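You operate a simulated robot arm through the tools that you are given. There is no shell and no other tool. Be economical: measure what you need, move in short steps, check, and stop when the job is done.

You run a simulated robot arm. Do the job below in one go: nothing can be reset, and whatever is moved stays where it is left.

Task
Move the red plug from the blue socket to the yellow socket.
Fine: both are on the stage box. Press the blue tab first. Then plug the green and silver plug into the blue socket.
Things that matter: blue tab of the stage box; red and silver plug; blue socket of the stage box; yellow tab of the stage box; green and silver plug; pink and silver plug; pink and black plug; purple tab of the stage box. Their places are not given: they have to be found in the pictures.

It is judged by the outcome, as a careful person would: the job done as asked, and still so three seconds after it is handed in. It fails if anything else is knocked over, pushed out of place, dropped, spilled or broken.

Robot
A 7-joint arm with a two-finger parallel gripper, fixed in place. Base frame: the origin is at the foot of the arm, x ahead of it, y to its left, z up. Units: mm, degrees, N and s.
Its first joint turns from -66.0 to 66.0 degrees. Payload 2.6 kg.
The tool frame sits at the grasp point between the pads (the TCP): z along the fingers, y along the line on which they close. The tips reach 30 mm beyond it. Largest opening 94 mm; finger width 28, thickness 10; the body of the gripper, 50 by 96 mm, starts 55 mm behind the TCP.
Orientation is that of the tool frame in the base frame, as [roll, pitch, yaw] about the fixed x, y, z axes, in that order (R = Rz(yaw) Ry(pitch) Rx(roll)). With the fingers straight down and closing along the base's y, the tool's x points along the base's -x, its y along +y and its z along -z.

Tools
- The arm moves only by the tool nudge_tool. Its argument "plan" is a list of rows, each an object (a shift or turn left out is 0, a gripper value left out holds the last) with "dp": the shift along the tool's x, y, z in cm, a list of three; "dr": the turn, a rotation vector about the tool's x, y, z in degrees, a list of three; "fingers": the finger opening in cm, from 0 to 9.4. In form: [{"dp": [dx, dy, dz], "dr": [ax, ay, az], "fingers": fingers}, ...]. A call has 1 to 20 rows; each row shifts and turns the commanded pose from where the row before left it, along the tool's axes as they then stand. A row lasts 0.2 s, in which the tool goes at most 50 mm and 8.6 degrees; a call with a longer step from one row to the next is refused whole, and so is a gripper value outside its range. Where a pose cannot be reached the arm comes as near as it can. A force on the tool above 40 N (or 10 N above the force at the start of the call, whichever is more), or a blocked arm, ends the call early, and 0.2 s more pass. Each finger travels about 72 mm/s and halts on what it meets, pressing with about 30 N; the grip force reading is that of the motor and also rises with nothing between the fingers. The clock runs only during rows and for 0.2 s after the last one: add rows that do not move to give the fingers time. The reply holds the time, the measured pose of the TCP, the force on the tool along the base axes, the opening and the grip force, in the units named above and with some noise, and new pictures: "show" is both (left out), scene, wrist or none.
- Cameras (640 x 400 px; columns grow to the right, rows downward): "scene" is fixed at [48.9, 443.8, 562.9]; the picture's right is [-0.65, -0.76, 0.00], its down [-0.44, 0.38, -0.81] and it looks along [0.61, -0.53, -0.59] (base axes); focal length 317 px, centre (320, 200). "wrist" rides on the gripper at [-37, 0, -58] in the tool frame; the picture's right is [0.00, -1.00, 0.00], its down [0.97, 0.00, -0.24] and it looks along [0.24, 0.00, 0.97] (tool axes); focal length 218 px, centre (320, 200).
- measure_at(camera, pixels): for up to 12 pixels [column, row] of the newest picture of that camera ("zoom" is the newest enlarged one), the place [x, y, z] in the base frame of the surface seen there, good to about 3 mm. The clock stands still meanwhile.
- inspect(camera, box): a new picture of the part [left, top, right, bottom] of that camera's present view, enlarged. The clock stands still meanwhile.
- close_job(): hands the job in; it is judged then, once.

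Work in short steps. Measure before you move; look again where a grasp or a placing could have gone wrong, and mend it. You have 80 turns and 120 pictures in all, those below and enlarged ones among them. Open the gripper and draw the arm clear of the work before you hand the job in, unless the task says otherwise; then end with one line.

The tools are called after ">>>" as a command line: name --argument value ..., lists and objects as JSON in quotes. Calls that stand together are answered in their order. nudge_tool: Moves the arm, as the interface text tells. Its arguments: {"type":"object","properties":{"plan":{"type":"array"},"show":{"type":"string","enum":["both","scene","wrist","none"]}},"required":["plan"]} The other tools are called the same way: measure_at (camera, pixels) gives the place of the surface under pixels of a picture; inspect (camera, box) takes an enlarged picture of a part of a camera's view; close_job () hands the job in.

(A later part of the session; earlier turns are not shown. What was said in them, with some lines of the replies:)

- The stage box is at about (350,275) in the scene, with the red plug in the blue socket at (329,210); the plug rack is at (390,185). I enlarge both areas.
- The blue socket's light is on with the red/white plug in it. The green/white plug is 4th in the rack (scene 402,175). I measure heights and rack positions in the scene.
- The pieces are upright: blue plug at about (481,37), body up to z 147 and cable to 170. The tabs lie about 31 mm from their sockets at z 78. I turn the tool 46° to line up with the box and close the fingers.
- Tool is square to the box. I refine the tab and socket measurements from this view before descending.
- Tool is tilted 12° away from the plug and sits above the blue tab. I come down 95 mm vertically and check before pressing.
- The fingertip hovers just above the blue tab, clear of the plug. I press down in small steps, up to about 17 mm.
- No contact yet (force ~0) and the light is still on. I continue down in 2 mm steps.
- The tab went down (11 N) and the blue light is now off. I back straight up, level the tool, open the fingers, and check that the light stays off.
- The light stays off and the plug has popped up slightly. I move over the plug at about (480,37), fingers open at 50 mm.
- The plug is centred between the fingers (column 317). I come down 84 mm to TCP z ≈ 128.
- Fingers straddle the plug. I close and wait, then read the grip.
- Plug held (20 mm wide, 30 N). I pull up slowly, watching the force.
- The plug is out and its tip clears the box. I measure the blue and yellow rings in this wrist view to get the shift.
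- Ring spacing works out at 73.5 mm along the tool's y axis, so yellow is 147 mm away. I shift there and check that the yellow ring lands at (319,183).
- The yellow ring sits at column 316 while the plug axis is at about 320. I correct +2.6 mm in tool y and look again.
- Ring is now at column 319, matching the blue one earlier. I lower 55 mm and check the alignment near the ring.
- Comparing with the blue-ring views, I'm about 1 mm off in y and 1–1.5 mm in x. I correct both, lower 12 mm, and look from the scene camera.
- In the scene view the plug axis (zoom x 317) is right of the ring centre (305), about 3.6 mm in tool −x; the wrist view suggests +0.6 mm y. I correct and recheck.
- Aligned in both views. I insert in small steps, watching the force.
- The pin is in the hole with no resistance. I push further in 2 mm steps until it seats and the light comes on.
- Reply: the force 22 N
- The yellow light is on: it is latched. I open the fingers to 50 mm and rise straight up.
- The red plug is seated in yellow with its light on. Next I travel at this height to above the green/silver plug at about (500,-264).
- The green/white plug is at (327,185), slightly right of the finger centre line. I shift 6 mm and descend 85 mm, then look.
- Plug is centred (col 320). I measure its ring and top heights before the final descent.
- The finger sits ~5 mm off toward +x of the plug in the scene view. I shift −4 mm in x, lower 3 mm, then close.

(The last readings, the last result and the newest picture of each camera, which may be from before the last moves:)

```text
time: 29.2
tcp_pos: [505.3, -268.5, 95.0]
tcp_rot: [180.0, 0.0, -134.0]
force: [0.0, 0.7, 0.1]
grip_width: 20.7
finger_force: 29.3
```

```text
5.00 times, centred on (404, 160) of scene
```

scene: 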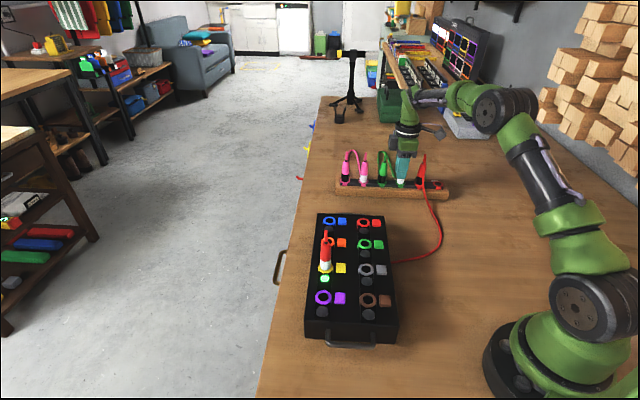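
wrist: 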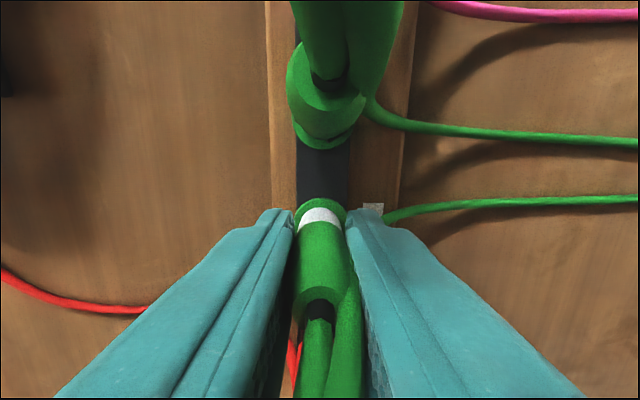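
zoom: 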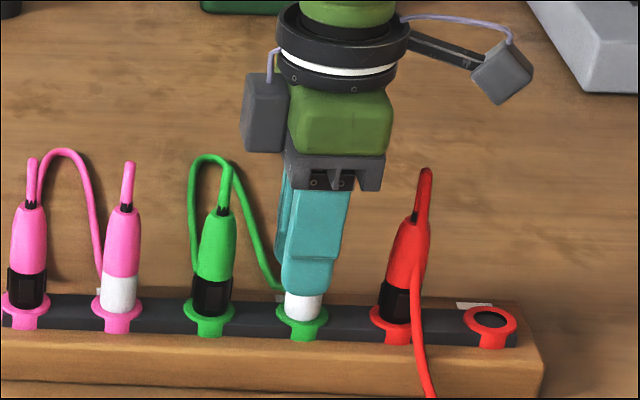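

Gripped on the green/white plug (20.7 mm). I lift slowly and check it comes out of the rack.

>>> nudge_tool --plan '[{"dp": [0, 0, -0.4]}, {"dp": [0, 0, -0.6]}, {"dp": [0, 0, -1]}, {"dp": [0, 0, -1.5]}, {"dp": [0, 0, -2]}, {}]' --show "both"

>>> inspect --camera "scene" --box '[340, 120, 468, 200]'

```text
time: 30.6
tcp_pos: [506.2, -267.2, 149.8]
tcp_rot: [180.0, 0.0, -134.0]
force: [-1.0, 0.6, -0.7]
grip_width: 20.7
finger_force: 30.2
```

scene: 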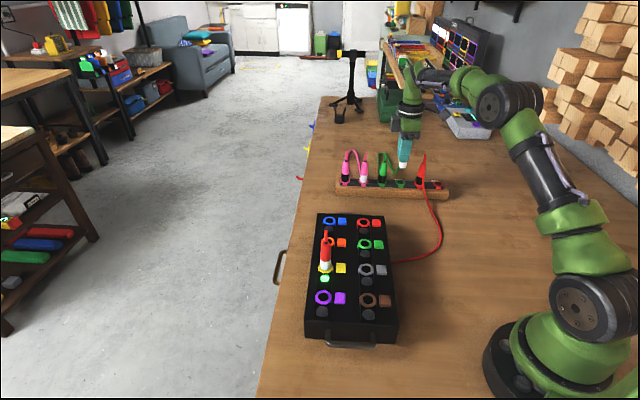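
wrist: 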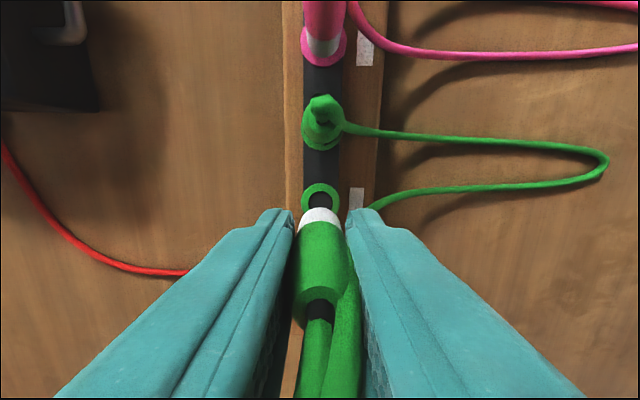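

```text
5.00 times, centred on (404, 160) of scene
```

zoom: 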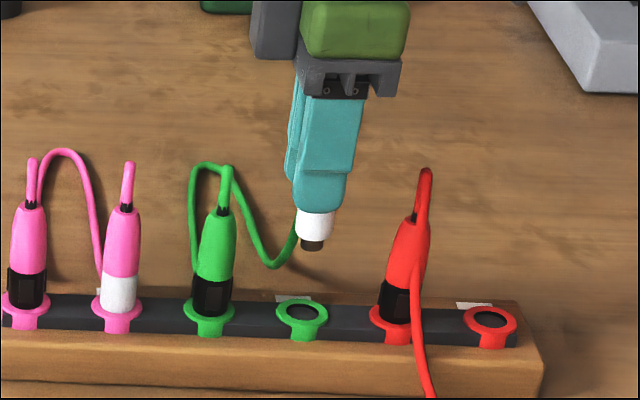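

It is out cleanly. I raise 8 cm and travel toward the blue socket, watching the cable.

>>> nudge_tool --plan '[{"dp": [0, 0, -3]}, {"dp": [0, 0, -3]}, {"dp": [0, 0, -2]}, {"dp": [-1.5, 1.7, 0]}, {"dp": [-2.5, 2.9, 0]}, {"dp": [-2.5, 2.9, 0]}, {"dp": [-2.5, 2.9, 0]}, {"dp": [-2.5, 2.9, 0]}, {"dp": [-2.5, 2.9, 0]}, {}]' --show "scene"

```text
time: 32.8
tcp_pos: [487.3, -56.8, 229.2]
tcp_rot: [-179.9, 0.0, -134.0]
force: [-0.1, 0.9, -0.6]
grip_width: 20.5
finger_force: 30.0
```

scene: 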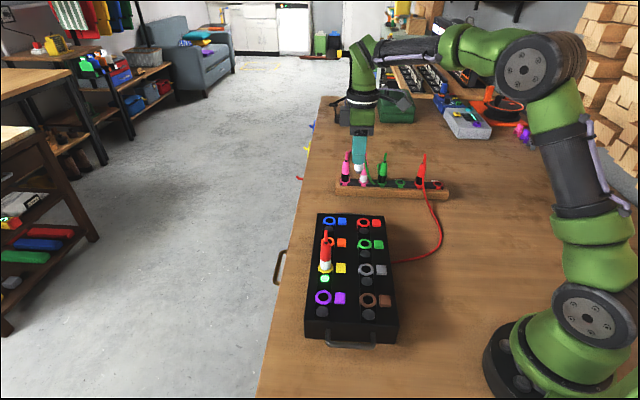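

Cable follows freely, with no force. I continue to above the blue socket.

>>> nudge_tool --plan '[{"dp": [-2.5, 2.9, 0]}, {"dp": [-2.3, 2.7, 0]}, {"dp": [-1.2, 1.4, 0]}, {}, {}]' --show "both"

>>> inspect --camera "wrist" --box '[256, 150, 384, 230]'

>>> inspect --camera "scene" --box '[290, 150, 418, 230]'

```text
time: 34.0
tcp_pos: [478.1, 38.2, 228.9]
tcp_rot: [180.0, 0.0, -134.1]
force: [0.3, 0.1, 0.1]
grip_width: 20.3
finger_force: 30.2
```

scene: 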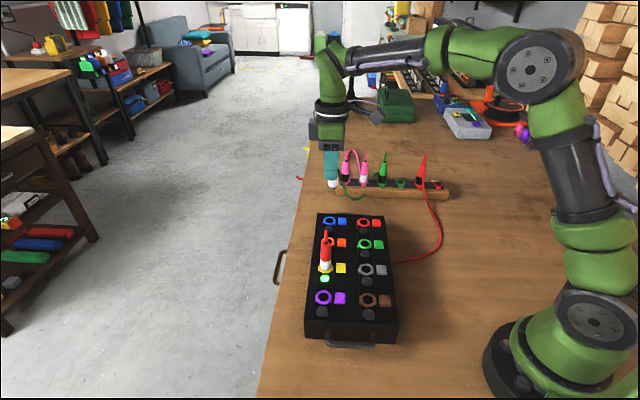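
wrist: 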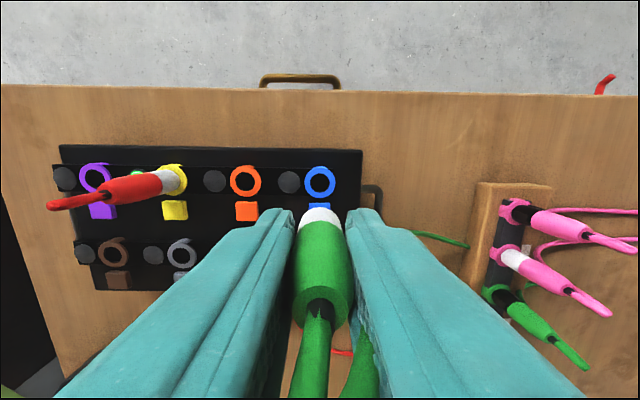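

```text
5.00 times, centred on (320, 190) of wrist
```

zoom: 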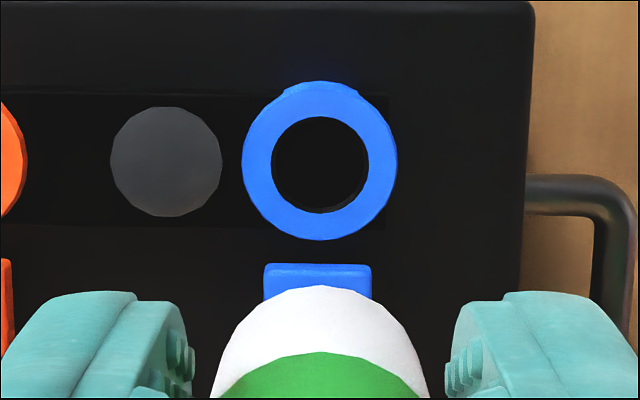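

```text
5.00 times, centred on (354, 190) of scene
```

zoom: 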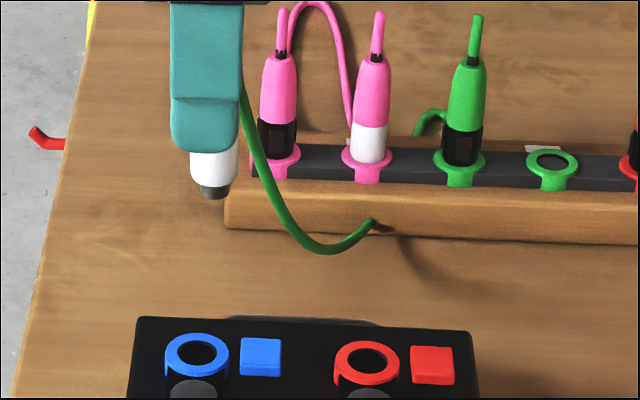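

The blue ring is centred in y (zoom 319 vs 320). In the scene the plug axis (213) is right of the ring (196), ~7 mm. I shift −7 mm in x, lower 75 mm and check.

>>> nudge_tool --plan '[{"dp": [-0.7, 0, 0]}, {"dp": [0, 0, 3]}, {"dp": [0, 0, 3]}, {"dp": [0, 0, 1.5]}, {}, {}]' --show "none"

>>> inspect --camera "wrist" --box '[256, 150, 384, 230]'

>>> inspect --camera "scene" --box '[290, 180, 370, 230]'

```text
time: 35.4
tcp_pos: [483.3, 43.1, 153.8]
tcp_rot: [-180.0, 0.0, -134.0]
force: [0.8, -0.6, 0.6]
grip_width: 20.5
finger_force: 30.4
```

```text
5.00 times, centred on (320, 190) of wrist
```

zoom: 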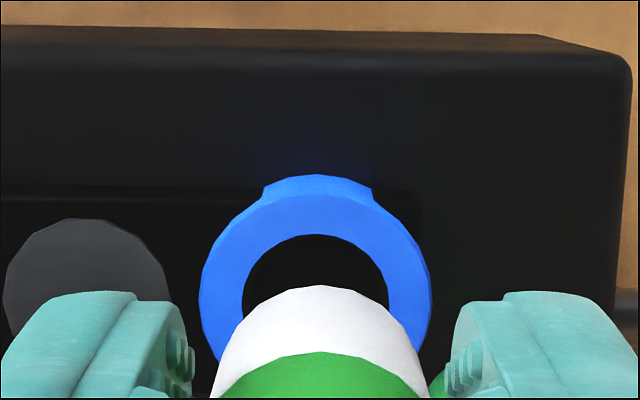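

```text
8.00 times, centred on (330, 205) of scene
```

zoom: 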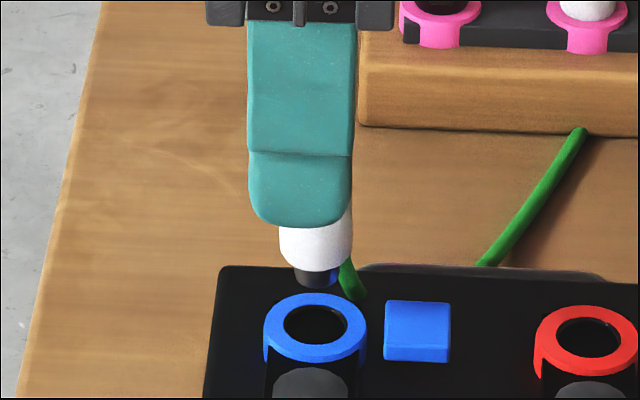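

X now aligned (316 vs 315); ring is ~0.7 mm left in the wrist view. I correct y and lower 18 mm to the rim.

>>> nudge_tool --plan '[{"dp": [0, 0.06, 0.6]}, {"dp": [0, 0, 0.6]}, {"dp": [0, 0, 0.4]}, {"dp": [0, 0, 0.2]}, {}]' --show "none"

>>> inspect --camera "scene" --box '[290, 190, 370, 240]'

>>> inspect --camera "wrist" --box '[256, 150, 384, 230]'

```text
time: 36.6
tcp_pos: [482.7, 42.9, 137.0]
tcp_rot: [-180.0, 0.0, -134.0]
force: [0.6, 0.5, -0.4]
grip_width: 20.1
finger_force: 30.2
```

```text
8.00 times, centred on (330, 215) of scene
```

zoom: 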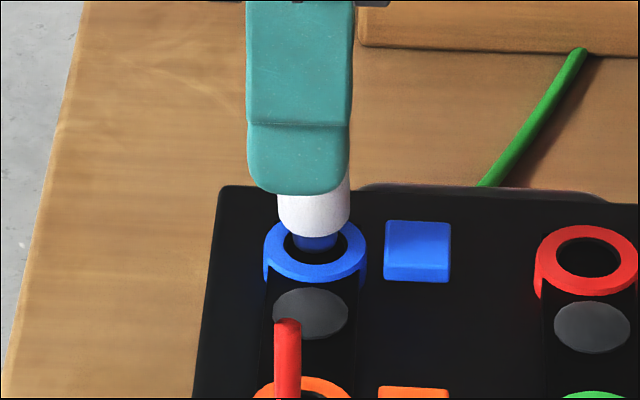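

```text
5.00 times, centred on (320, 190) of wrist
```

zoom: 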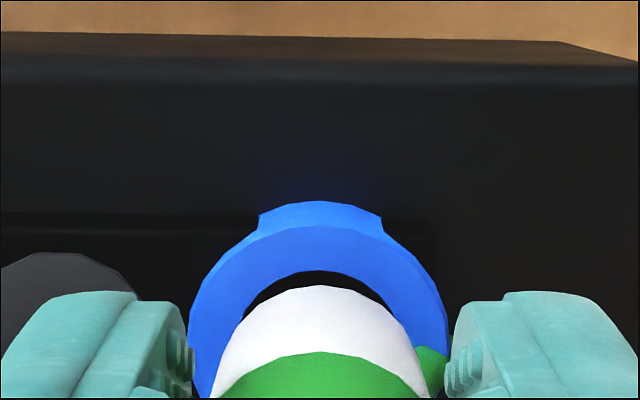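

Aligned in both views with the pin entering. I push on in small steps.

>>> nudge_tool --plan '[{"dp": [0, 0, 0.3]}, {"dp": [0, 0, 0.3]}, {"dp": [0, 0, 0.2]}, {"dp": [0, 0, 0.2]}, {}]' --show "none"

>>> inspect --camera "scene" --box '[290, 190, 370, 240]'

```text
time: 37.8
tcp_pos: [482.2, 42.6, 126.1]
tcp_rot: [-179.9, 0.0, -134.1]
force: [-0.4, 0.5, -1.2]
grip_width: 20.4
finger_force: 30.5
```

```text
8.00 times, centred on (330, 215) of scene
```

zoom: 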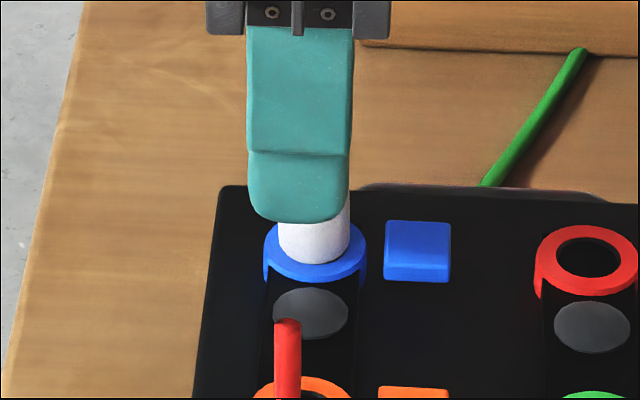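

Nearly home, light still off. I push a few more millimetres.

>>> nudge_tool --plan '[{"dp": [0, 0, 0.2]}, {"dp": [0, 0, 0.15]}, {}]' --show "none"

>>> inspect --camera "scene" --box '[290, 190, 370, 240]'

```text
time: 38.6
tcp_pos: [484.6, 43.6, 125.0]
tcp_rot: [-179.8, 0.2, -133.9]
force: [-4.0, -0.9, 20.9]
grip_width: 20.9
finger_force: 30.2
```

```text
8.00 times, centred on (330, 215) of scene
```

zoom: 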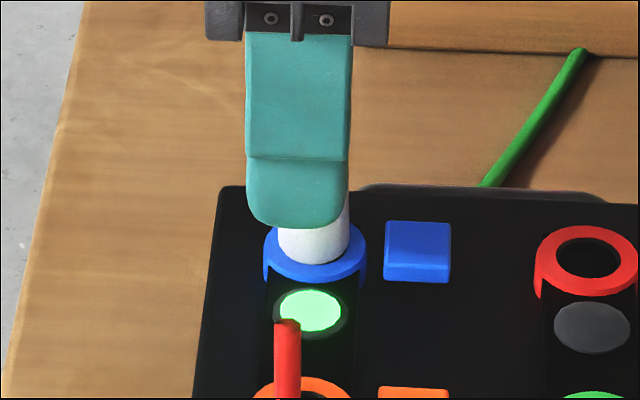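

The blue light is on: latched. I open the fingers, rise, and look over everything.

>>> nudge_tool --plan '[{"fingers": 5}, {}, {}, {"dp": [0, 0, -2]}, {"dp": [0, 0, -4]}, {"dp": [0, 0, -4.5]}, {"dp": [0, 0, -4]}, {"dp": [3, -3, 0]}, {"dp": [3, -3, 0]}, {"dp": [3, -3, 0]}, {}, {}]' --show "both"

>>> inspect --camera "scene" --box '[290, 140, 450, 240]'

>>> inspect --camera "scene" --box '[290, 210, 418, 290]'

```text
time: 41.2
tcp_pos: [486.1, -85.6, 268.7]
tcp_rot: [180.0, -0.1, -134.0]
force: [-0.2, -0.7, 0.6]
grip_width: 50.1
finger_force: 0.2
```

scene: 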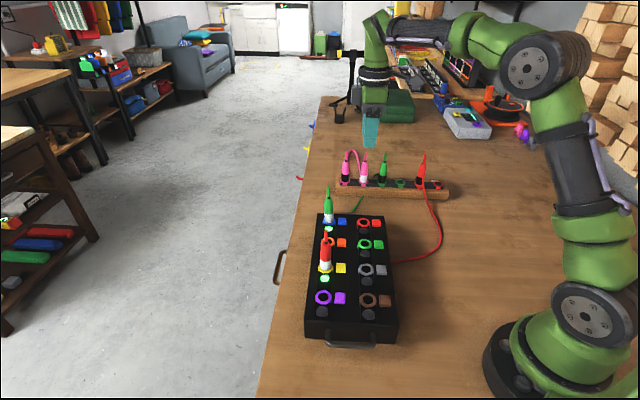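
wrist: 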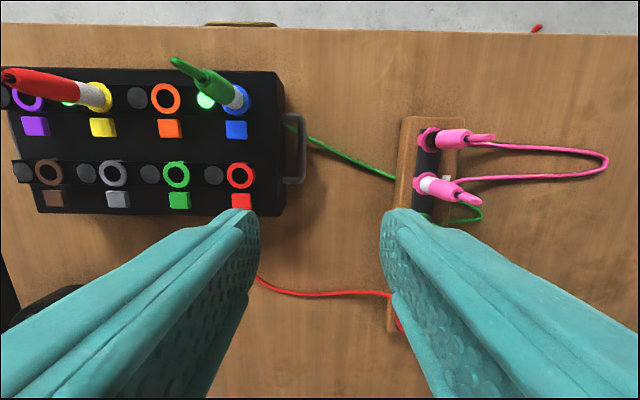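

```text
4.00 times, centred on (370, 190) of scene
```

zoom: 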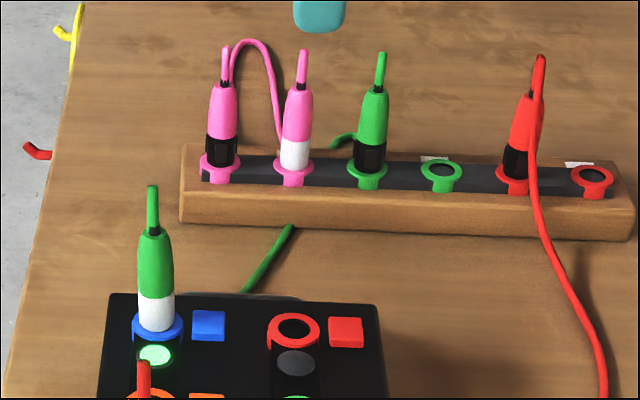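

```text
5.00 times, centred on (354, 250) of scene
```

zoom: 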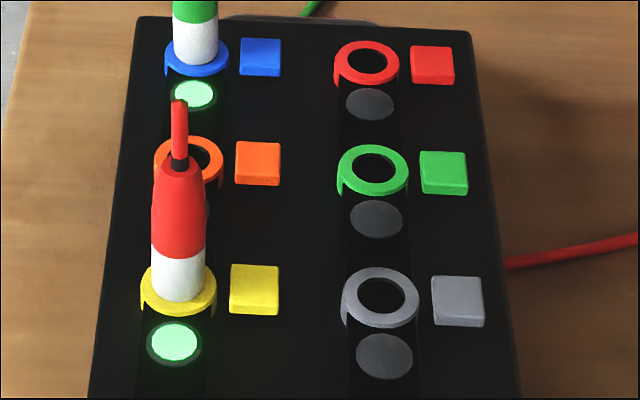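

Both lights are on, the plugs stand upright in the yellow and blue sockets, the other plugs and tabs haven't moved, and the arm is clear. I hand in.

>>> close_job

```text
The job is handed in.
```

I pressed the blue tab, moved the red and silver plug from the blue socket to the yellow one, and plugged the green and silver plug into the blue socket; both socket lights are on, nothing else looks disturbed, and the job is handed in.
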